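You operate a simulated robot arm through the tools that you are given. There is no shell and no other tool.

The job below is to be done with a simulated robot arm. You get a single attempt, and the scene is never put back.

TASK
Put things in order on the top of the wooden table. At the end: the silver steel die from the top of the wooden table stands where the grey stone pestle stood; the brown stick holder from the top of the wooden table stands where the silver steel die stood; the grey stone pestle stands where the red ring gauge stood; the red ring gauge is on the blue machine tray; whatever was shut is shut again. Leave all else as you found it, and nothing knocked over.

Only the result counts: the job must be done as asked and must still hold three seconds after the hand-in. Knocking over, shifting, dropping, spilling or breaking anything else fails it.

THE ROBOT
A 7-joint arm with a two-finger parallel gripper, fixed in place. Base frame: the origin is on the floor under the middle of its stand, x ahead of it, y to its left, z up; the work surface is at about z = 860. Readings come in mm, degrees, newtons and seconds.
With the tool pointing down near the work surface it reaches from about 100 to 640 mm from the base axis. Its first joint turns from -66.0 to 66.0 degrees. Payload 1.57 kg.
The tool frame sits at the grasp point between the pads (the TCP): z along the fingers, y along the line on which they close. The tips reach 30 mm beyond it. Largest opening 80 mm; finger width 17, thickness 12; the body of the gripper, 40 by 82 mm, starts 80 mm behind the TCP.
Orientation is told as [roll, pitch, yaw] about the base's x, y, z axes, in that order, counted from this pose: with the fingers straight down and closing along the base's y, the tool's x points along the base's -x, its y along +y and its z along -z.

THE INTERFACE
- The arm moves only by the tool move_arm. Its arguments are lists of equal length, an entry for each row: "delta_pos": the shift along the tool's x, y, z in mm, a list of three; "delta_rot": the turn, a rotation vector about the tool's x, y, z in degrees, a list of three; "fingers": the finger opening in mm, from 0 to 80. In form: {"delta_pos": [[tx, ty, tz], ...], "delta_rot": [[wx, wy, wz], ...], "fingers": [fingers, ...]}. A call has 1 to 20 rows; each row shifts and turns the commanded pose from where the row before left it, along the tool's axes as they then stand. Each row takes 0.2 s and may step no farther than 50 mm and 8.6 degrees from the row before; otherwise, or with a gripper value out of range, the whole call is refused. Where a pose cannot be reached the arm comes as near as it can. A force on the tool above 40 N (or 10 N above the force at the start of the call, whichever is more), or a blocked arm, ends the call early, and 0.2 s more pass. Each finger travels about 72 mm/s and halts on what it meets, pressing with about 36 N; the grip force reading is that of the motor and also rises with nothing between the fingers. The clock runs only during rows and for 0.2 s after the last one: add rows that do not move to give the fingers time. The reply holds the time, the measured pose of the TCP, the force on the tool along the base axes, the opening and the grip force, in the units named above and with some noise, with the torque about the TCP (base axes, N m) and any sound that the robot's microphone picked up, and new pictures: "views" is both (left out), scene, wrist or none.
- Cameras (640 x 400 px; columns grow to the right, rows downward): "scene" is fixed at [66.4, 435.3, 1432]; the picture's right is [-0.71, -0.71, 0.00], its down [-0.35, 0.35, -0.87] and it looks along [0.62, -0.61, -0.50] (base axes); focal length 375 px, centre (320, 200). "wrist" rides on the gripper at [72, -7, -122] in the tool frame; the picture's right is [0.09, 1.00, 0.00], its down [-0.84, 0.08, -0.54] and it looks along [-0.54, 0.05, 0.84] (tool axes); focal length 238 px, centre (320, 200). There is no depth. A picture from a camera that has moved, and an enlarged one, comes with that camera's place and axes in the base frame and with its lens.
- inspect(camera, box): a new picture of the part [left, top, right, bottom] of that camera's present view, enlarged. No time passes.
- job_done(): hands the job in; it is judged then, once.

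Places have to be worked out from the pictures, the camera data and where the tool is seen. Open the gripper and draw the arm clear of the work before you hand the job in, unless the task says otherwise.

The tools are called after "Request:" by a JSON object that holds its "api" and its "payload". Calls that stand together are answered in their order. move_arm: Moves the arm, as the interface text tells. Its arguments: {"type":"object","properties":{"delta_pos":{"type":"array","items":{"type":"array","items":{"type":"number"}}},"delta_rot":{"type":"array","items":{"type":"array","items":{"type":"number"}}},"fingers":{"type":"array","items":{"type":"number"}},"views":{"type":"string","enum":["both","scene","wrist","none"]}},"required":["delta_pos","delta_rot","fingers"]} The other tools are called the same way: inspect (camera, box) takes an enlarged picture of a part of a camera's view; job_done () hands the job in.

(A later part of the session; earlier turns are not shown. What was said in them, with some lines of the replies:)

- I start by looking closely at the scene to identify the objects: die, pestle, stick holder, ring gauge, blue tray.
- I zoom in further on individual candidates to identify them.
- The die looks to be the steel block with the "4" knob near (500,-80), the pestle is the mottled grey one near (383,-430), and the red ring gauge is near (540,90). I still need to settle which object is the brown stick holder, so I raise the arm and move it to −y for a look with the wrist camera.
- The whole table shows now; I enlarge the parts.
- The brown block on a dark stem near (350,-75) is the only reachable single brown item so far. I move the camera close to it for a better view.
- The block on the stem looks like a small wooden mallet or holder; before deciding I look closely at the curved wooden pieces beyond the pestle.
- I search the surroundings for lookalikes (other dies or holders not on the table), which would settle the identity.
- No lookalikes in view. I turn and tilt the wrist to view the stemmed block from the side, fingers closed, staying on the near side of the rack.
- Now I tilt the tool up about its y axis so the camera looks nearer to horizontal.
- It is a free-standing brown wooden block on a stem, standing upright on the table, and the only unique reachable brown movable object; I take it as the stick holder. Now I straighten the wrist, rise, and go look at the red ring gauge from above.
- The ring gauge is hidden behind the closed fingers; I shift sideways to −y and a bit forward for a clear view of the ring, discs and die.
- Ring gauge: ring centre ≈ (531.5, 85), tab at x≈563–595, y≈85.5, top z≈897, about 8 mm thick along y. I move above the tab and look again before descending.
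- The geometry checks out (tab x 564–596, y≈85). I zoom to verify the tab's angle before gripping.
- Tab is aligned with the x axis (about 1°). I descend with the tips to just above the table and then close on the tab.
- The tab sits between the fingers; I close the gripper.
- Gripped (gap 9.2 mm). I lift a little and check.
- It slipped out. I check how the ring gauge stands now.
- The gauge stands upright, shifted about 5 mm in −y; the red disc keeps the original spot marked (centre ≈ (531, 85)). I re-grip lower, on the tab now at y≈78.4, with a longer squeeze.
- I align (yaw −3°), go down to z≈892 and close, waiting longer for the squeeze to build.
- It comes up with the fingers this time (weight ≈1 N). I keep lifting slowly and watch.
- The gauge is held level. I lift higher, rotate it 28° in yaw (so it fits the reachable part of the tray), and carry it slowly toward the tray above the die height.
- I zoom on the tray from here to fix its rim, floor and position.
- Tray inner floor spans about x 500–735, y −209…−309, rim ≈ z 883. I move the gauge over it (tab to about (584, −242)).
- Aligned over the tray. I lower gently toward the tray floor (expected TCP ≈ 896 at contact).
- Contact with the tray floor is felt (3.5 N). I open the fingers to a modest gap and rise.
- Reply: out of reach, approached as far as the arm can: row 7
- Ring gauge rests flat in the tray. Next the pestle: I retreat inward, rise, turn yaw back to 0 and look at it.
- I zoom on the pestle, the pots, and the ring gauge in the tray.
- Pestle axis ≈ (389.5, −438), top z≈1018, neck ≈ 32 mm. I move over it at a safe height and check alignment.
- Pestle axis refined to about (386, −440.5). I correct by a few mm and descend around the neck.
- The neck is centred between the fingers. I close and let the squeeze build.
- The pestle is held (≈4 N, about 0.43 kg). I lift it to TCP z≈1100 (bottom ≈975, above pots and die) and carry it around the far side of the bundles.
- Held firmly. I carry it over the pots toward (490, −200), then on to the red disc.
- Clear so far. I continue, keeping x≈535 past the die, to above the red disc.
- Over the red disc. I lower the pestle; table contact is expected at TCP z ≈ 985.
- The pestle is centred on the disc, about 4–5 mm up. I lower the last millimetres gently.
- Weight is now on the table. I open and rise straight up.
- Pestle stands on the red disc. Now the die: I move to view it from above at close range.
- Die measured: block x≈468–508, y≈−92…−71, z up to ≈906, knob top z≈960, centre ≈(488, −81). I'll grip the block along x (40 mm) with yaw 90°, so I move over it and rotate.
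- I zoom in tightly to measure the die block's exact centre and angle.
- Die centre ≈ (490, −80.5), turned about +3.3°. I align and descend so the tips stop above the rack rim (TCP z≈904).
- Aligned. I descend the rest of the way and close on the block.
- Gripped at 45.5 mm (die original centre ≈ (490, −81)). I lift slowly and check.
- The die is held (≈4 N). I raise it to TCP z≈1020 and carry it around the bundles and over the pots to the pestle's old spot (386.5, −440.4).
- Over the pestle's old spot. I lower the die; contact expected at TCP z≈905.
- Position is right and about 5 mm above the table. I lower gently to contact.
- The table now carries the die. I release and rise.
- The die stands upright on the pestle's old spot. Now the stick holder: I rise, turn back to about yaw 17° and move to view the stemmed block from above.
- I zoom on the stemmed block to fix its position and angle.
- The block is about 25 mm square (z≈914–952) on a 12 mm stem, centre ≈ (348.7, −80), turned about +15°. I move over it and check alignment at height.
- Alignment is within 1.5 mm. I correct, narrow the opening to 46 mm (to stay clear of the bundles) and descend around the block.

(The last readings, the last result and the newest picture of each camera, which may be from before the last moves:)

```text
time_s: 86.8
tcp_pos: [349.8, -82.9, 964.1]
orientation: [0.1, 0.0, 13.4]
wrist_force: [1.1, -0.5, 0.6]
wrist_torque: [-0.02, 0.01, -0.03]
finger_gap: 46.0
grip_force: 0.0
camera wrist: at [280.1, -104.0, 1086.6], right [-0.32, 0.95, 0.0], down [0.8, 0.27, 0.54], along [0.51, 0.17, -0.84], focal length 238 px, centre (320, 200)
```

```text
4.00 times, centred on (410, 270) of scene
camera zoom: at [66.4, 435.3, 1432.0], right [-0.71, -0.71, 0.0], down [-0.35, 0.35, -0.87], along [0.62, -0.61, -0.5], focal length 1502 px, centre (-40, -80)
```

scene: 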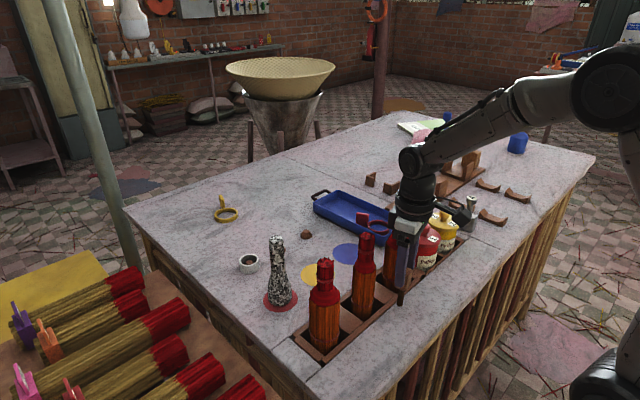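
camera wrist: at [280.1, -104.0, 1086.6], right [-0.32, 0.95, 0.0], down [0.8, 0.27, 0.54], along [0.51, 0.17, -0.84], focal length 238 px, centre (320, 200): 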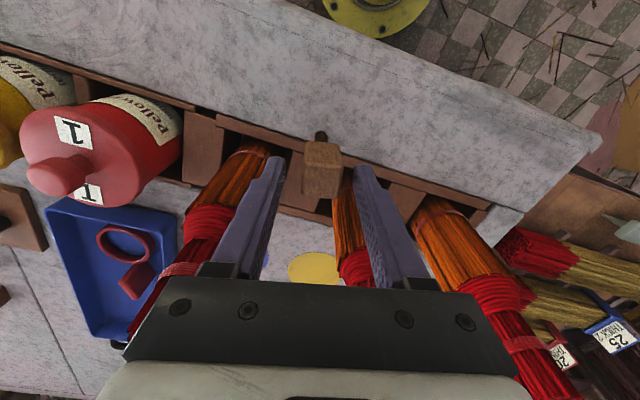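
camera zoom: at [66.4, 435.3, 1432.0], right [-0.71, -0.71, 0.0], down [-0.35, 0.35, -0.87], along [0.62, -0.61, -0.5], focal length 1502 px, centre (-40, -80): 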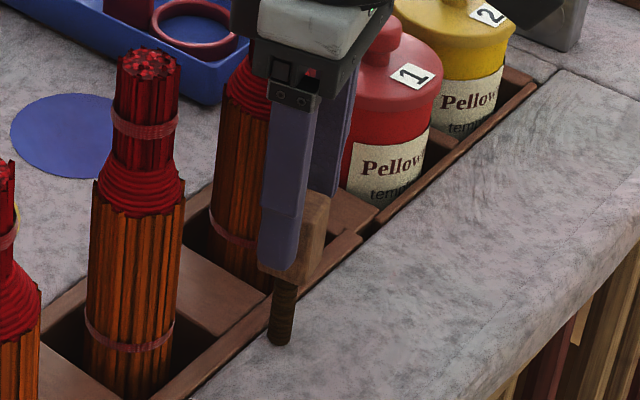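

Centred within a millimetre. I descend to TCP z≈932 and close gently.

Request:
{"api": "move_arm", "payload": {"delta_pos": [[0, 0, 15], [0, 0, 12], [0, 0, 5], [0, 0, 0], [0, 0, 0], [0, 0, 0], [0, 0, 0], [0, 0, 0]], "delta_rot": [[0, 0, 0], [0, 0, 0], [0, 0, 0], [0, 0, 0], [0, 0, 0], [0, 0, 0], [0, 0, 0], [0, 0, 0]], "fingers": [46, 46, 46, 40, 34, 28, 20, 20]}}

Request:
{"api": "inspect", "payload": {"camera": "scene", "box": [360, 220, 460, 320]}}

```text
time_s: 88.6
tcp_pos: [349.0, -81.1, 931.6]
orientation: [0.1, 0.0, 13.5]
wrist_force: [0.3, 0.6, 0.0]
wrist_torque: [0.02, 0.05, 0.01]
finger_gap: 25.2
grip_force: 35.9
camera wrist: at [279.8, -104.0, 1054.4], right [-0.32, 0.95, 0.0], down [0.8, 0.27, 0.54], along [0.51, 0.17, -0.84], focal length 238 px, centre (320, 200)
```

scene: 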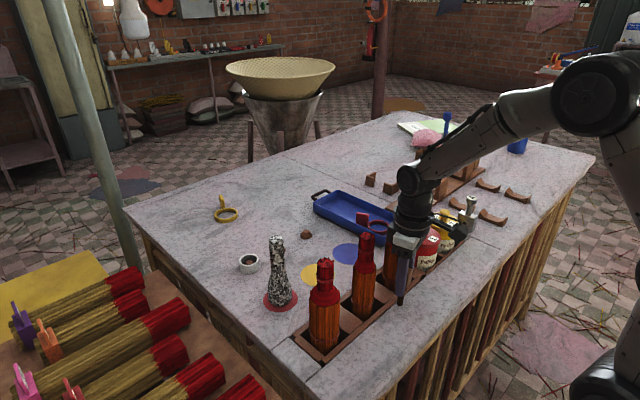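
wrist: 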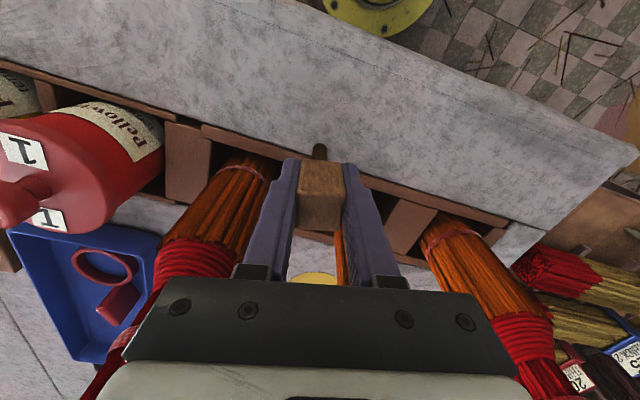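

```text
4.00 times, centred on (410, 270) of scene
camera zoom: at [66.4, 435.3, 1432.0], right [-0.71, -0.71, 0.0], down [-0.35, 0.35, -0.87], along [0.62, -0.61, -0.5], focal length 1502 px, centre (-40, -80)
```

zoom: 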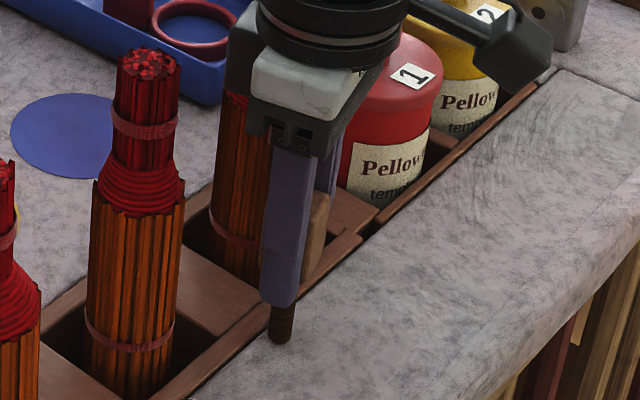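

Gripped at 25 mm. I test-lift by 2 mm to see whether it is free.

Request:
{"api": "move_arm", "payload": {"delta_pos": [[0, 0, -1], [0, 0, -1], [0, 0, 0]], "delta_rot": [[0, 0, 0], [0, 0, 0], [0, 0, 0]], "fingers": [20, 20, 20], "views": "none"}}

Request:
{"api": "move_arm", "payload": {"delta_pos": [[0, 0, 0], [0, 0, 0]], "delta_rot": [[0, 0, 0], [0, 0, 0]], "fingers": [20, 20], "views": "none"}}

```text
time_s: 89.4
tcp_pos: [349.3, -81.3, 933.3]
orientation: [0.0, 0.0, 13.4]
wrist_force: [0.1, 0.7, -1.3]
wrist_torque: [-0.03, 0.02, 0.01]
finger_gap: 25.1
grip_force: 36.3
```

```text
time_s: 90.0
tcp_pos: [348.0, -82.2, 934.0]
orientation: [0.0, 0.0, 13.5]
wrist_force: [0.0, -0.1, -0.6]
wrist_torque: [0.0, -0.03, 0.0]
finger_gap: 24.8
grip_force: 36.1
```

It lifts freely (≈1 N), so it is a loose object. I lift it well above the bundle tops.

Request:
{"api": "move_arm", "payload": {"delta_pos": [[0, 0, -4], [0, 0, -8], [0, 0, -14], [0, 0, -20], [0, 0, -20], [0, 0, -20], [0, 0, -20], [0, 0, -20], [0, 0, -20], [0, 0, -14], [0, 0, -10], [0, 0, -6], [0, 0, 0]], "delta_rot": [[0, 0, 0], [0, 0, 0], [0, 0, 0], [0, 0, 0], [0, 0, 0], [0, 0, 0], [0, 0, 0], [0, 0, 0], [0, 0, 0], [0, 0, 0], [0, 0, 0], [0, 0, 0], [0, 0, 0]], "fingers": [20, 20, 20, 20, 20, 20, 20, 20, 20, 20, 20, 20, 20]}}

Request:
{"api": "inspect", "payload": {"camera": "scene", "box": [360, 180, 460, 310]}}

```text
time_s: 92.8
tcp_pos: [349.6, -81.9, 1109.7]
orientation: [0.0, 0.0, 13.4]
wrist_force: [0.1, 0.2, -0.3]
wrist_torque: [0.05, -0.02, -0.02]
finger_gap: 25.3
grip_force: 36.0
camera wrist: at [279.8, -104.1, 1232.6], right [-0.32, 0.95, 0.0], down [0.8, 0.27, 0.54], along [0.51, 0.17, -0.84], focal length 238 px, centre (320, 200)
```

scene: 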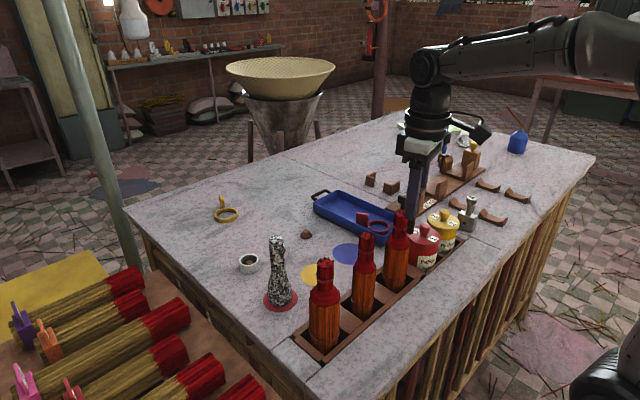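
wrist: 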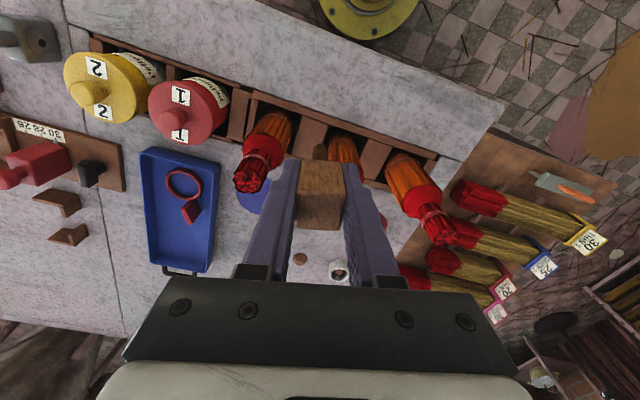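

```text
3.08 times, centred on (410, 245) of scene
camera zoom: at [66.4, 435.3, 1432.0], right [-0.71, -0.71, 0.0], down [-0.35, 0.35, -0.87], along [0.62, -0.61, -0.5], focal length 1155 px, centre (43, 62)
```

zoom: 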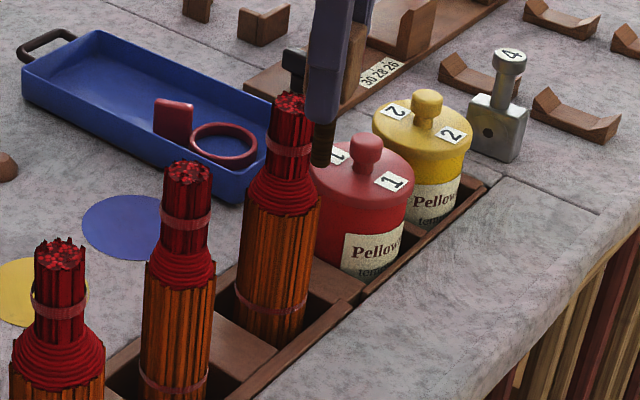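

Held firmly. I rise 20 mm more and carry it forward between/over the bundles to the die's old spot (490, −81).

Request:
{"api": "move_arm", "payload": {"delta_pos": [[0, 0, -8], [0, 0, -12], [-6, -1.4, 0], [-12, -2.8, 0], [-18, -4.2, 0], [-20, -4.7, 0], [-20, -4.7, 0], [-20, -4.6, 0], [-18, -4.2, 0], [-12, -2.8, 0], [-8, -1.9, 0], [-3.3, -0.7, 0], [0, 0, 0]], "delta_rot": [[0, 0, 0], [0, 0, 0], [0, 0, 0], [0, 0, 0], [0, 0, 0], [0, 0, 0], [0, 0, 0], [0, 0, 0], [0, 0, 0], [0, 0, 0], [0, 0, 0], [0, 0, 0], [0, 0, 0]], "fingers": [20, 20, 20, 20, 20, 20, 20, 20, 20, 20, 20, 20, 20]}}

```text
time_s: 95.6
tcp_pos: [490.7, -80.4, 1130.2]
orientation: [0.0, -0.1, 13.5]
wrist_force: [0.1, 0.4, -0.2]
wrist_torque: [-0.01, 0.02, -0.02]
finger_gap: 25.2
grip_force: 36.5
camera wrist: at [421.4, -103.1, 1252.6], right [-0.32, 0.95, 0.0], down [0.8, 0.27, 0.54], along [0.51, 0.17, -0.84], focal length 238 px, centre (320, 200)
```

scene: 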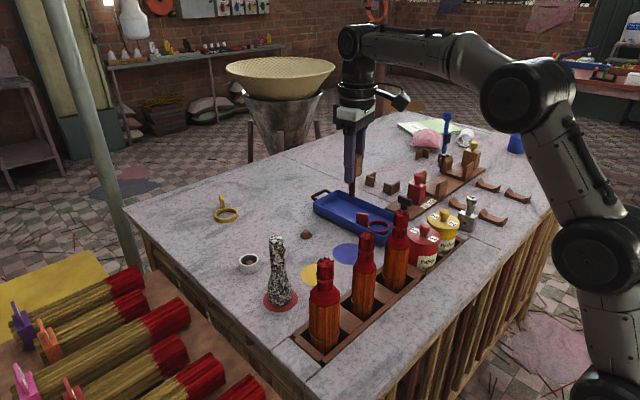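
wrist: 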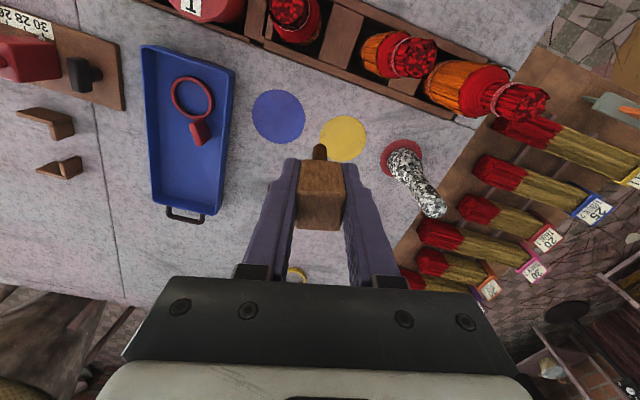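

Descending at this yaw would bring the wrist camera near a bundle, so I first rotate to yaw ≈ 90° (camera toward −y, as with the die).

Request:
{"api": "move_arm", "payload": {"delta_pos": [[0, 0, 0], [0, 0, 0], [0, 0, 0], [0, 0, 0], [0, 0, 0], [0, 0, 0], [0, 0, 0], [0, 0, 0], [0, 0, 0], [0, 0, 0], [0, 0, 0], [0, 0, 0], [0, 0, 0]], "delta_rot": [[0, 0, -3.5], [0, 0, -6], [0, 0, -7.5], [0, 0, -8], [0, 0, -8], [0, 0, -8], [0, 0, -8], [0, 0, -8], [0, 0, -7.5], [0, 0, -6], [0, 0, -4], [0, 0, -2], [0, 0, 0]], "fingers": [20, 20, 20, 20, 20, 20, 20, 20, 20, 20, 20, 20, 20]}}

Request:
{"api": "inspect", "payload": {"camera": "wrist", "box": [200, 20, 440, 260]}}

```text
time_s: 98.4
tcp_pos: [489.1, -80.7, 1129.9]
orientation: [-0.1, 0.0, 90.0]
wrist_force: [0.5, 0.2, -0.5]
wrist_torque: [0.01, 0.0, 0.01]
finger_gap: 24.8
grip_force: 36.0
camera wrist: at [496.1, -151.6, 1252.4], right [-1.0, -0.09, 0.0], down [-0.08, 0.84, 0.54], along [-0.05, 0.54, -0.84], focal length 238 px, centre (320, 200)
```

scene: 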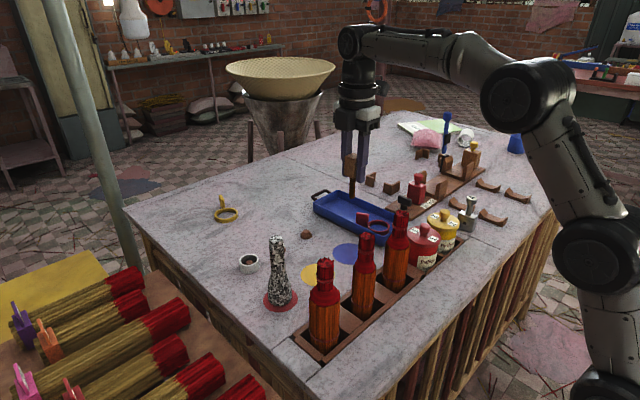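
wrist: 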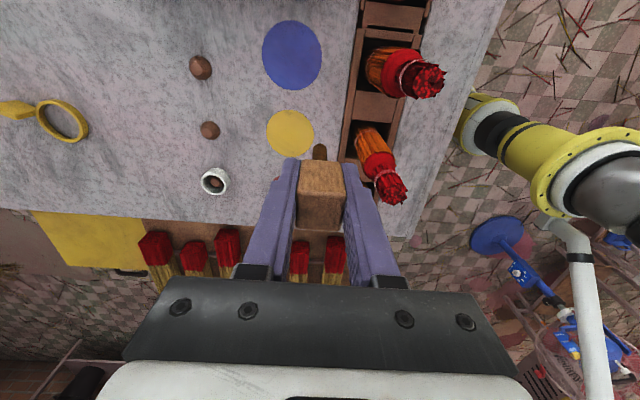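

```text
1.67 times, centred on (320, 140) of wrist
camera zoom: at [496.1, -151.6, 1252.4], right [-1.0, -0.09, 0.0], down [-0.08, 0.84, 0.54], along [-0.05, 0.54, -0.84], focal length 397 px, centre (320, 300)
```

zoom: 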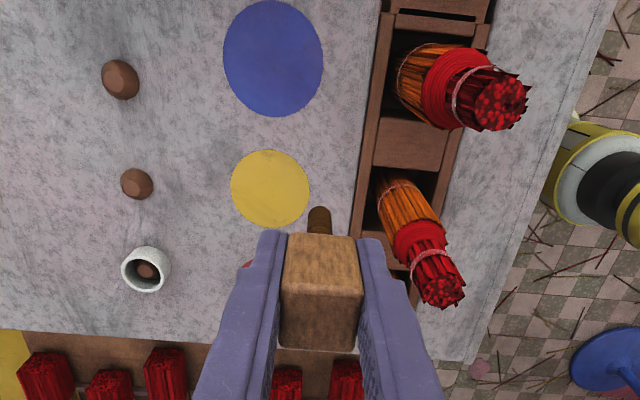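

Clear on all sides. I descend toward the table; contact expected at TCP z≈932.

Request:
{"api": "move_arm", "payload": {"delta_pos": [[0, -0.7, 8], [0, 0, 18], [0, 0, 20], [0, 0, 20], [0, 0, 20], [0, 0, 20], [0, 0, 20], [0, 0, 20], [0, 0, 20], [0, 0, 14], [0, 0, 8], [0, 0, 4], [0, 0, 0]], "delta_rot": [[0, 0, 0], [0, 0, 0], [0, 0, 0], [0, 0, 0], [0, 0, 0], [0, 0, 0], [0, 0, 0], [0, 0, 0], [0, 0, 0], [0, 0, 0], [0, 0, 0], [0, 0, 0], [0, 0, 0]], "fingers": [20, 20, 20, 20, 20, 20, 20, 20, 20, 20, 20, 20, 20]}}

Request:
{"api": "inspect", "payload": {"camera": "scene", "box": [300, 190, 400, 300]}}

Request:
{"api": "inspect", "payload": {"camera": "wrist", "box": [220, 60, 420, 240]}}

```text
time_s: 101.2
tcp_pos: [490.7, -80.0, 937.5]
orientation: [0.0, 0.1, 90.0]
wrist_force: [0.2, 0.2, 0.1]
wrist_torque: [-0.01, 0.01, -0.04]
finger_gap: 25.1
grip_force: 36.0
camera wrist: at [496.4, -151.4, 1060.2], right [-1.0, -0.09, 0.0], down [-0.08, 0.84, 0.54], along [-0.05, 0.54, -0.84], focal length 238 px, centre (320, 200)
```

scene: 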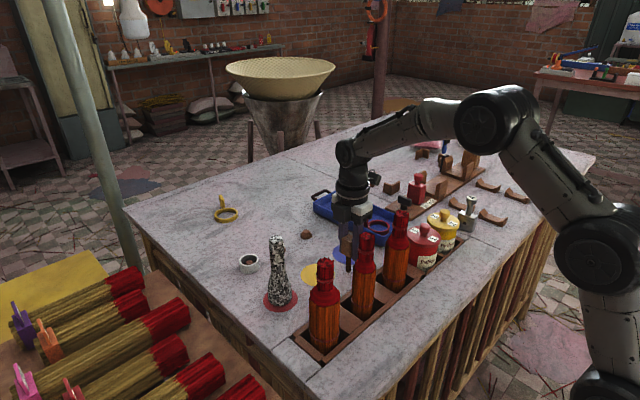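
wrist: 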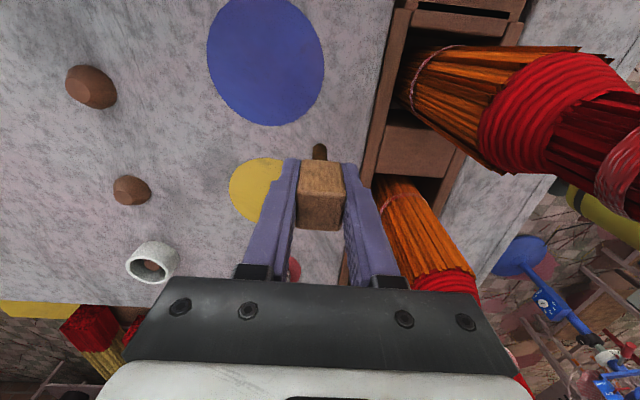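

```text
3.64 times, centred on (350, 245) of scene
camera zoom: at [66.4, 435.3, 1432.0], right [-0.71, -0.71, 0.0], down [-0.35, 0.35, -0.87], along [0.62, -0.61, -0.5], focal length 1365 px, centre (211, 36)
```

zoom: 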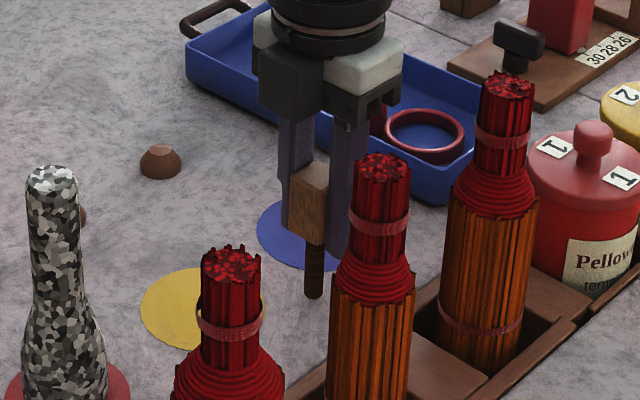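

```text
2.22 times, centred on (320, 150) of wrist
camera zoom: at [496.4, -151.4, 1060.2], right [-1.0, -0.09, 0.0], down [-0.08, 0.84, 0.54], along [-0.05, 0.54, -0.84], focal length 530 px, centre (320, 311)
```

zoom: 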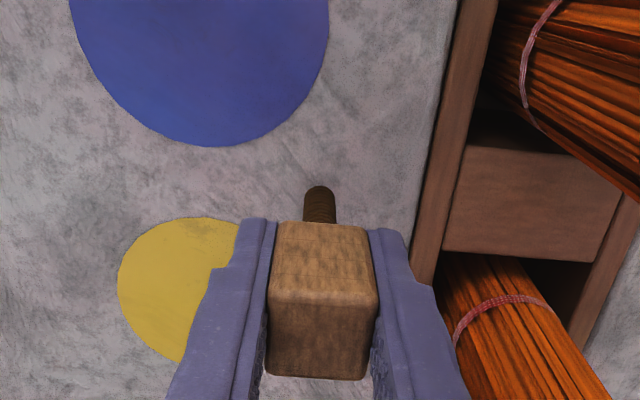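

About 6 mm to go; I lower in small steps and watch the force.

Request:
{"api": "move_arm", "payload": {"delta_pos": [[0, 0, 2], [0, 0, 1.5], [0, 0, 1], [0, 0, 0], [0, 0, 0]], "delta_rot": [[0, 0, 0], [0, 0, 0], [0, 0, 0], [0, 0, 0], [0, 0, 0]], "fingers": [20, 20, 20, 20, 20], "views": "none"}}

```text
time_s: 102.4
tcp_pos: [491.0, -79.7, 933.4]
orientation: [0.0, 0.0, 90.0]
wrist_force: [0.0, 0.6, -0.4]
wrist_torque: [-0.02, 0.01, -0.01]
finger_gap: 25.1
grip_force: 36.2
```

Request:
{"api": "move_arm", "payload": {"delta_pos": [[0.5, 0.4, 0.7], [0, 0, 0], [0, 0, 0]], "delta_rot": [[0, 0, 0], [0, 0, 0], [0, 0, 0]], "fingers": [20, 20, 20], "views": "none"}}

Request:
{"api": "move_arm", "payload": {"delta_pos": [[0, 0, 0.7], [0, 0, 0], [0, 0, 0]], "delta_rot": [[0, 0, 0], [0, 0, 0], [0, 0, 0]], "fingers": [20, 20, 20], "views": "scene"}}

Request:
{"api": "inspect", "payload": {"camera": "scene", "box": [320, 220, 380, 290]}}

```text
time_s: 103.2
tcp_pos: [490.3, -80.3, 932.7]
orientation: [0.0, 0.0, 90.0]
wrist_force: [0.1, 0.5, -0.2]
wrist_torque: [0.0, 0.01, 0.04]
finger_gap: 24.9
grip_force: 36.1
```

```text
time_s: 104.0
tcp_pos: [490.5, -80.2, 932.1]
orientation: [0.0, 0.0, 90.0]
wrist_force: [-0.7, 0.0, 0.1]
wrist_torque: [0.0, 0.02, -0.01]
finger_gap: 24.8
grip_force: 36.1
```

scene: 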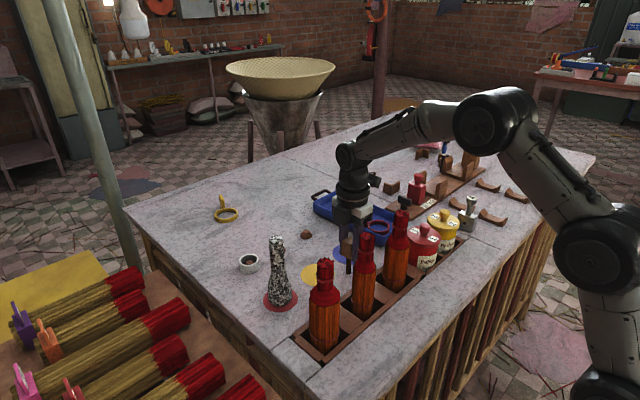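

```text
5.71 times, centred on (350, 255) of scene
camera zoom: at [66.4, 435.3, 1432.0], right [-0.71, -0.71, 0.0], down [-0.35, 0.35, -0.87], along [0.62, -0.61, -0.5], focal length 2145 px, centre (149, -114)
```

zoom: 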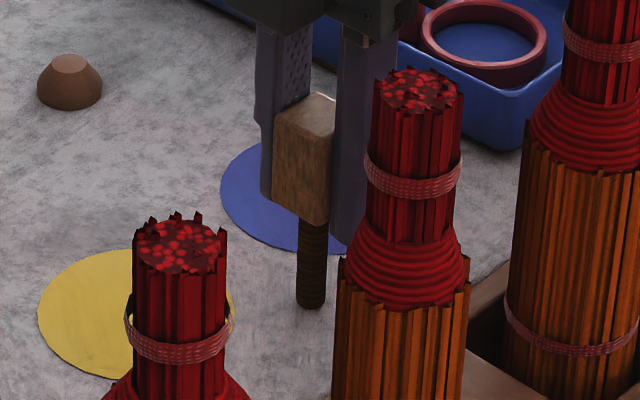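

I keep lowering by fractions of a millimetre until a clear contact force shows.

Request:
{"api": "move_arm", "payload": {"delta_pos": [[0, 0, 0.6], [0, 0, 0], [0, 0, 0]], "delta_rot": [[0, 0, 0], [0, 0, 0], [0, 0, 0]], "fingers": [20, 20, 20], "views": "none"}}

Request:
{"api": "move_arm", "payload": {"delta_pos": [[0, 0, 0.6], [0, 0, 0], [0, 0, 0]], "delta_rot": [[0, 0, 0], [0, 0, 0], [0, 0, 0]], "fingers": [20, 20, 20], "views": "none"}}

```text
time_s: 104.8
tcp_pos: [491.4, -81.1, 931.1]
orientation: [0.0, 0.1, 90.0]
wrist_force: [-0.3, -0.1, 0.3]
wrist_torque: [-0.03, 0.01, 0.0]
finger_gap: 25.0
grip_force: 35.7
```

```text
time_s: 105.6
tcp_pos: [491.0, -80.4, 931.4]
orientation: [-0.2, 0.0, 89.9]
wrist_force: [-1.8, -0.6, 5.5]
wrist_torque: [-0.1, 0.11, 0.0]
finger_gap: 25.3
grip_force: 35.7
```

Contact is clear (5.5 N). I ease off 0.4 mm and open the fingers slowly and symmetrically.

Request:
{"api": "move_arm", "payload": {"delta_pos": [[0, 0, -0.4], [0, 0, 0], [0, 0, 0]], "delta_rot": [[0, 0, 0], [0, 0, 0], [0, 0, 0]], "fingers": [20, 20, 20], "views": "none"}}

Request:
{"api": "move_arm", "payload": {"delta_pos": [[0, 0, 0], [0, 0, 0], [0, 0, 0], [0, 0, 0], [0, 0, 0], [0, 0, 0], [0, 0, 0]], "delta_rot": [[0, 0, 0], [0, 0, 0], [0, 0, 0], [0, 0, 0], [0, 0, 0], [0, 0, 0], [0, 0, 0]], "fingers": [26, 28, 32, 38, 44, 46, 46]}}

Request:
{"api": "inspect", "payload": {"camera": "scene", "box": [320, 220, 380, 290]}}

Request:
{"api": "inspect", "payload": {"camera": "wrist", "box": [220, 60, 420, 240]}}

```text
time_s: 106.4
tcp_pos: [490.5, -80.0, 930.9]
orientation: [0.0, 0.0, 90.0]
wrist_force: [1.7, -1.2, 3.2]
wrist_torque: [0.02, -0.13, 0.0]
finger_gap: 25.0
grip_force: 36.1
```

```text
time_s: 108.0
tcp_pos: [490.3, -80.5, 931.9]
orientation: [0.0, 0.0, 90.0]
wrist_force: [-0.3, 0.2, -0.5]
wrist_torque: [0.03, 0.02, 0.05]
finger_gap: 46.0
grip_force: 0.1
camera wrist: at [496.1, -152.1, 1053.8], right [-1.0, -0.09, 0.0], down [-0.08, 0.84, 0.54], along [-0.05, 0.54, -0.84], focal length 238 px, centre (320, 200)
```

scene: 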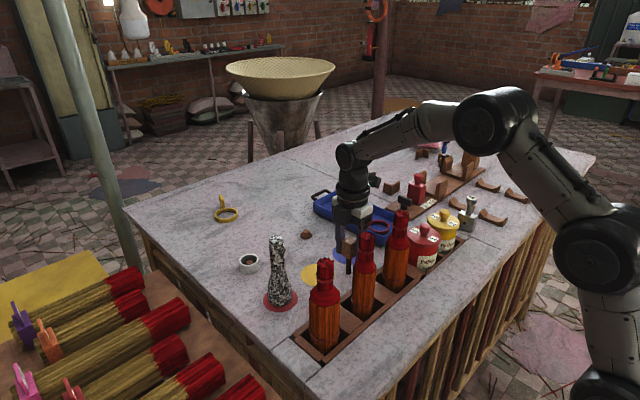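
wrist: 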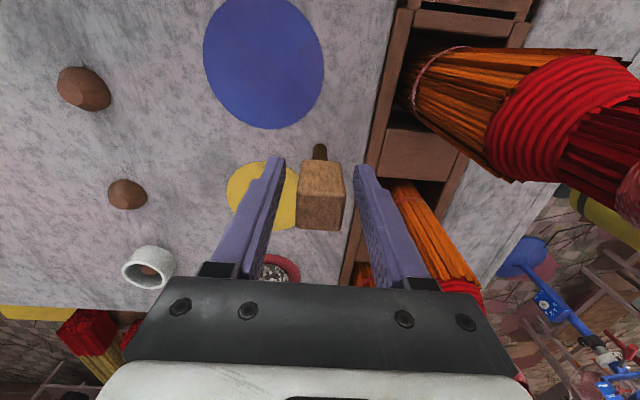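

```text
5.71 times, centred on (350, 255) of scene
camera zoom: at [66.4, 435.3, 1432.0], right [-0.71, -0.71, 0.0], down [-0.35, 0.35, -0.87], along [0.62, -0.61, -0.5], focal length 2145 px, centre (149, -114)
```

zoom: 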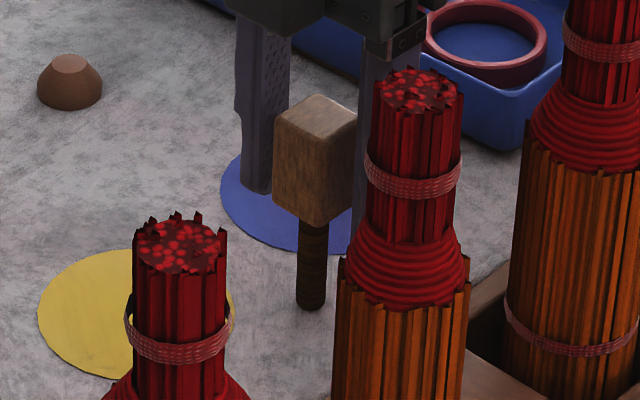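

```text
2.22 times, centred on (320, 150) of wrist
camera zoom: at [496.1, -152.1, 1053.8], right [-1.0, -0.09, 0.0], down [-0.08, 0.84, 0.54], along [-0.05, 0.54, -0.84], focal length 530 px, centre (320, 311)
```

zoom: 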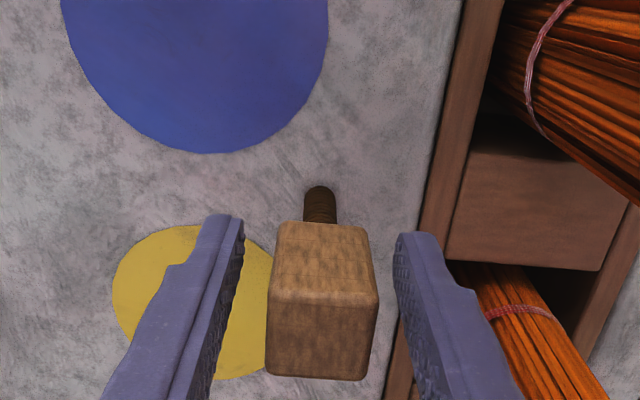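

It stands upright on its own. I rise straight up, slowly at first.

Request:
{"api": "move_arm", "payload": {"delta_pos": [[0, 0, -10], [0, 0, -20], [0, 0, -30], [0, 0, -40], [0, 0, -40], [0, 0, -20], [0, 0, 0]], "delta_rot": [[0, 0, 0], [0, 0, 0], [0, 0, 0], [0, 0, 0], [0, 0, 0], [0, 0, 0], [0, 0, 0]], "fingers": [48, 48, 48, 48, 48, 48, 48]}}

Request:
{"api": "inspect", "payload": {"camera": "scene", "box": [240, 190, 400, 320]}}

```text
time_s: 109.6
tcp_pos: [490.4, -80.1, 1092.1]
orientation: [0.0, 0.0, 90.0]
wrist_force: [-0.6, -0.4, 1.0]
wrist_torque: [-0.01, -0.01, -0.01]
finger_gap: 48.0
grip_force: 0.0
camera wrist: at [496.1, -152.0, 1214.2], right [-1.0, -0.09, 0.0], down [-0.08, 0.84, 0.54], along [-0.05, 0.54, -0.84], focal length 238 px, centre (320, 200)
```

scene: 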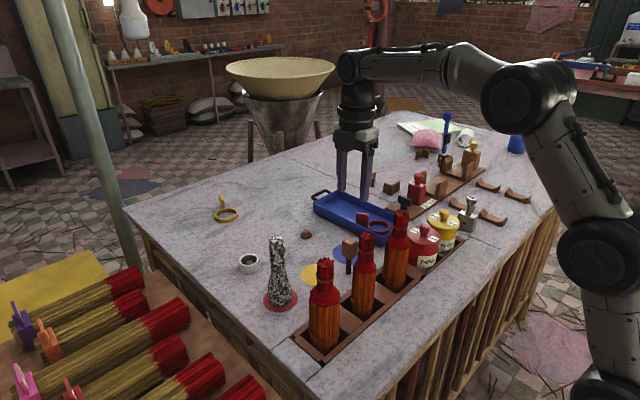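
wrist: 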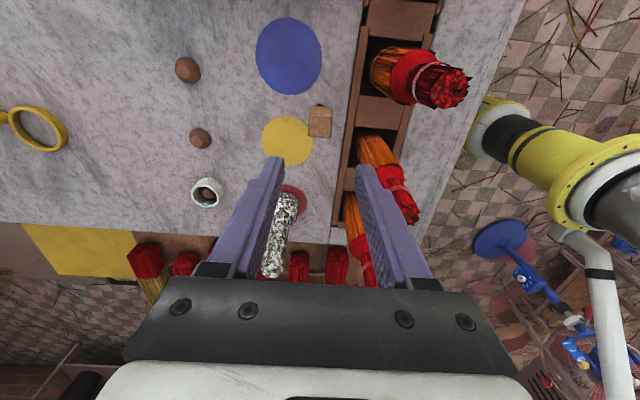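

```text
3.08 times, centred on (320, 255) of scene
camera zoom: at [66.4, 435.3, 1432.0], right [-0.71, -0.71, 0.0], down [-0.35, 0.35, -0.87], along [0.62, -0.61, -0.5], focal length 1155 px, centre (320, 31)
```

zoom: 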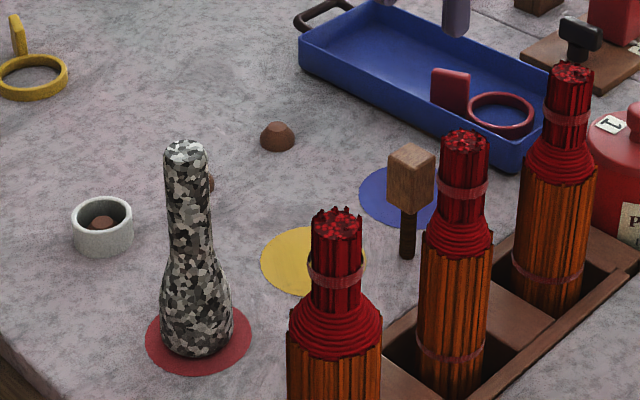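

All four pieces are placed and standing. I retreat: rise, turn back to yaw 0 and withdraw over the near edge with the gripper open, then verify.

Request:
{"api": "move_arm", "payload": {"delta_pos": [[0, 0, -30], [0, 0, -20], [0, 0, 0], [0, 0, 0], [0, 0, 0], [0, 0, 0], [0, 0, 0], [0, 0, 0], [0, 0, 0], [0, 0, 0], [0, 0, 0], [0, 0, 0], [0, 0, 0], [40, -20, -5], [40, -20, -5], [40, -20, -5], [40, -20, -5], [30, -10, -5], [0, 0, 0]], "delta_rot": [[0, 0, 0], [0, 0, 0], [0, 0, 8.2], [0, 0, 8.2], [0, 0, 8.2], [0, 0, 8.2], [0, 0, 8.2], [0, 0, 8.2], [0, 0, 8.2], [0, 0, 8.2], [0, 0, 8.2], [0, 0, 8.2], [0, 0, 8], [0, 0, 0], [0, 0, 0], [0, 0, 0], [0, 0, 0], [0, 0, 0], [0, 0, 0]], "fingers": [60, 80, 80, 80, 80, 80, 80, 80, 80, 80, 80, 80, 80, 80, 80, 80, 80, 80, 80]}}

Request:
{"api": "inspect", "payload": {"camera": "scene", "box": [220, 180, 540, 330]}}

Request:
{"api": "inspect", "payload": {"camera": "wrist", "box": [0, 60, 640, 320]}}

```text
time_s: 113.6
tcp_pos: [301.0, -171.8, 1166.2]
orientation: [-0.1, 0.0, 0.0]
wrist_force: [-0.3, -0.3, 0.3]
wrist_torque: [-0.01, 0.03, -0.01]
finger_gap: 79.9
grip_force: 0.0
camera wrist: at [228.6, -177.6, 1288.9], right [-0.09, 1.0, 0.0], down [0.84, 0.08, 0.54], along [0.54, 0.05, -0.84], focal length 238 px, centre (320, 200)
```

scene: 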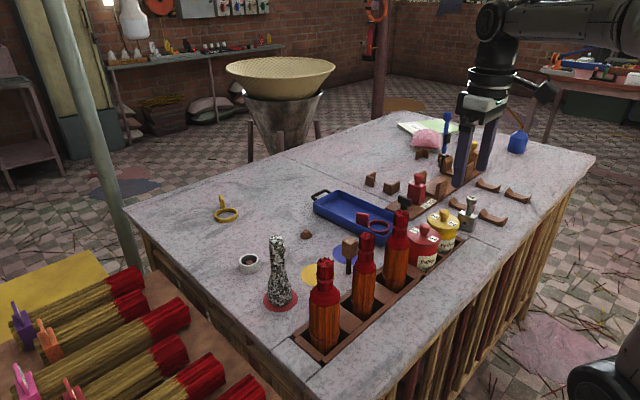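
wrist: 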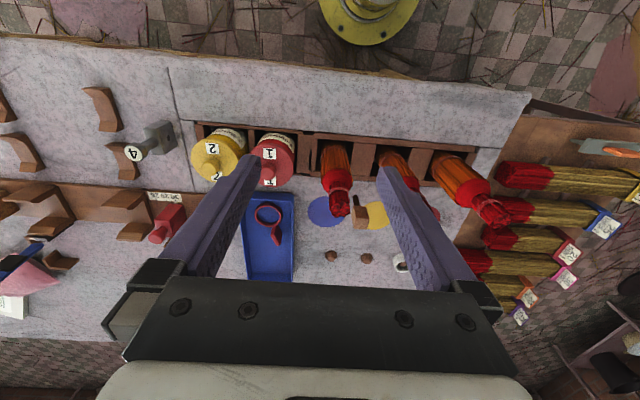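

```text
2.00 times, centred on (380, 255) of scene
camera zoom: at [66.4, 435.3, 1432.0], right [-0.71, -0.71, 0.0], down [-0.35, 0.35, -0.87], along [0.62, -0.61, -0.5], focal length 751 px, centre (200, 90)
```

zoom: 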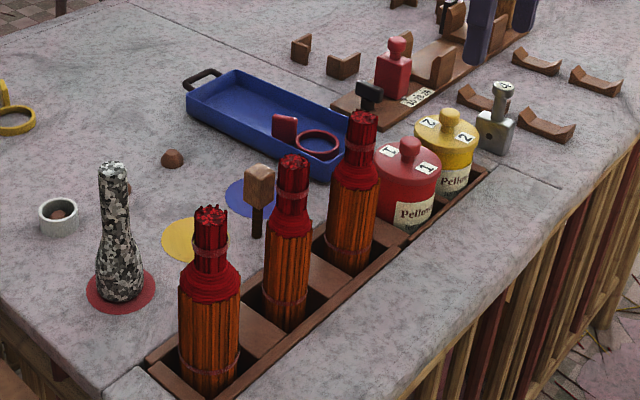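

```text
1.00 times, centred on (320, 190) of wrist (not enlarged: the box is as wide or as high as the picture)
camera zoom: at [228.6, -177.6, 1288.9], right [-0.09, 1.0, 0.0], down [0.84, 0.08, 0.54], along [0.54, 0.05, -0.84], focal length 238 px, centre (320, 210)
```

zoom: 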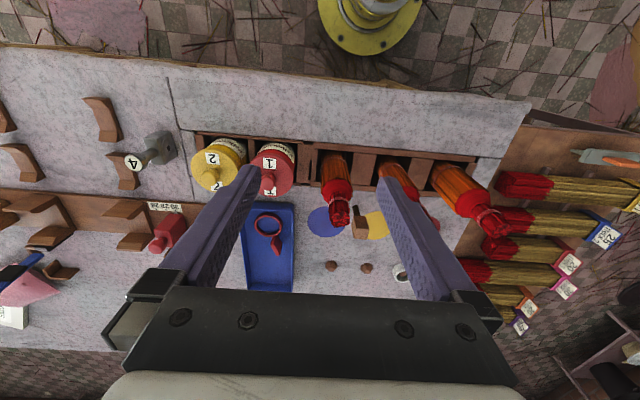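

Final check: the ring gauge lies in the blue tray. The pestle stands on the red disc, the die on the pestle's old spot, and the stick holder upright on the die's old spot. The pots, bundles and everything else are undisturbed. The gripper is open and clear, so I hand in.

Request:
{"api": "job_done", "payload": {}}

```text
The job is handed in.
```

I moved all four objects and handed the job in. One identification was a judgement call: which object is the brown stick holder.

| Object | Now at | Check |
|---|---|---|
| Red ring gauge | Inside the blue tray, resting on its floor | Seen upright after release |
| Grey stone pestle | Red disc where the ring gauge stood, about (531, 85) mm | Seen upright after release |
| Silver steel die (the block with the "4" knob) | Pestle's old spot, about (387, −440) mm | Seen upright after release |
| Brown stick holder | Die's old spot, about (490, −80) mm | Stands on its own after release |

- **Stick holder:** Nothing on the table is labelled as one. I took it to be the brown wooden block on a dark stem beside the rack. It was the only one of its kind I could reach, and it lifted freely. The other brown pieces are groups of look-alike wooden rests or were out of reach.
- **Ring gauge:** It slipped from the gripper on the first lift and shifted about 5 mm on its disc before I re-gripped it. It did not fall over.
- **Turned in place:** The stick holder now faces about 76° round from before, and the ring gauge is also turned in the tray. The die kept its angle.

I opened nothing, so everything that was shut is still shut. In the final pictures nothing else had moved or fallen, and the gripper was open and clear of the work.
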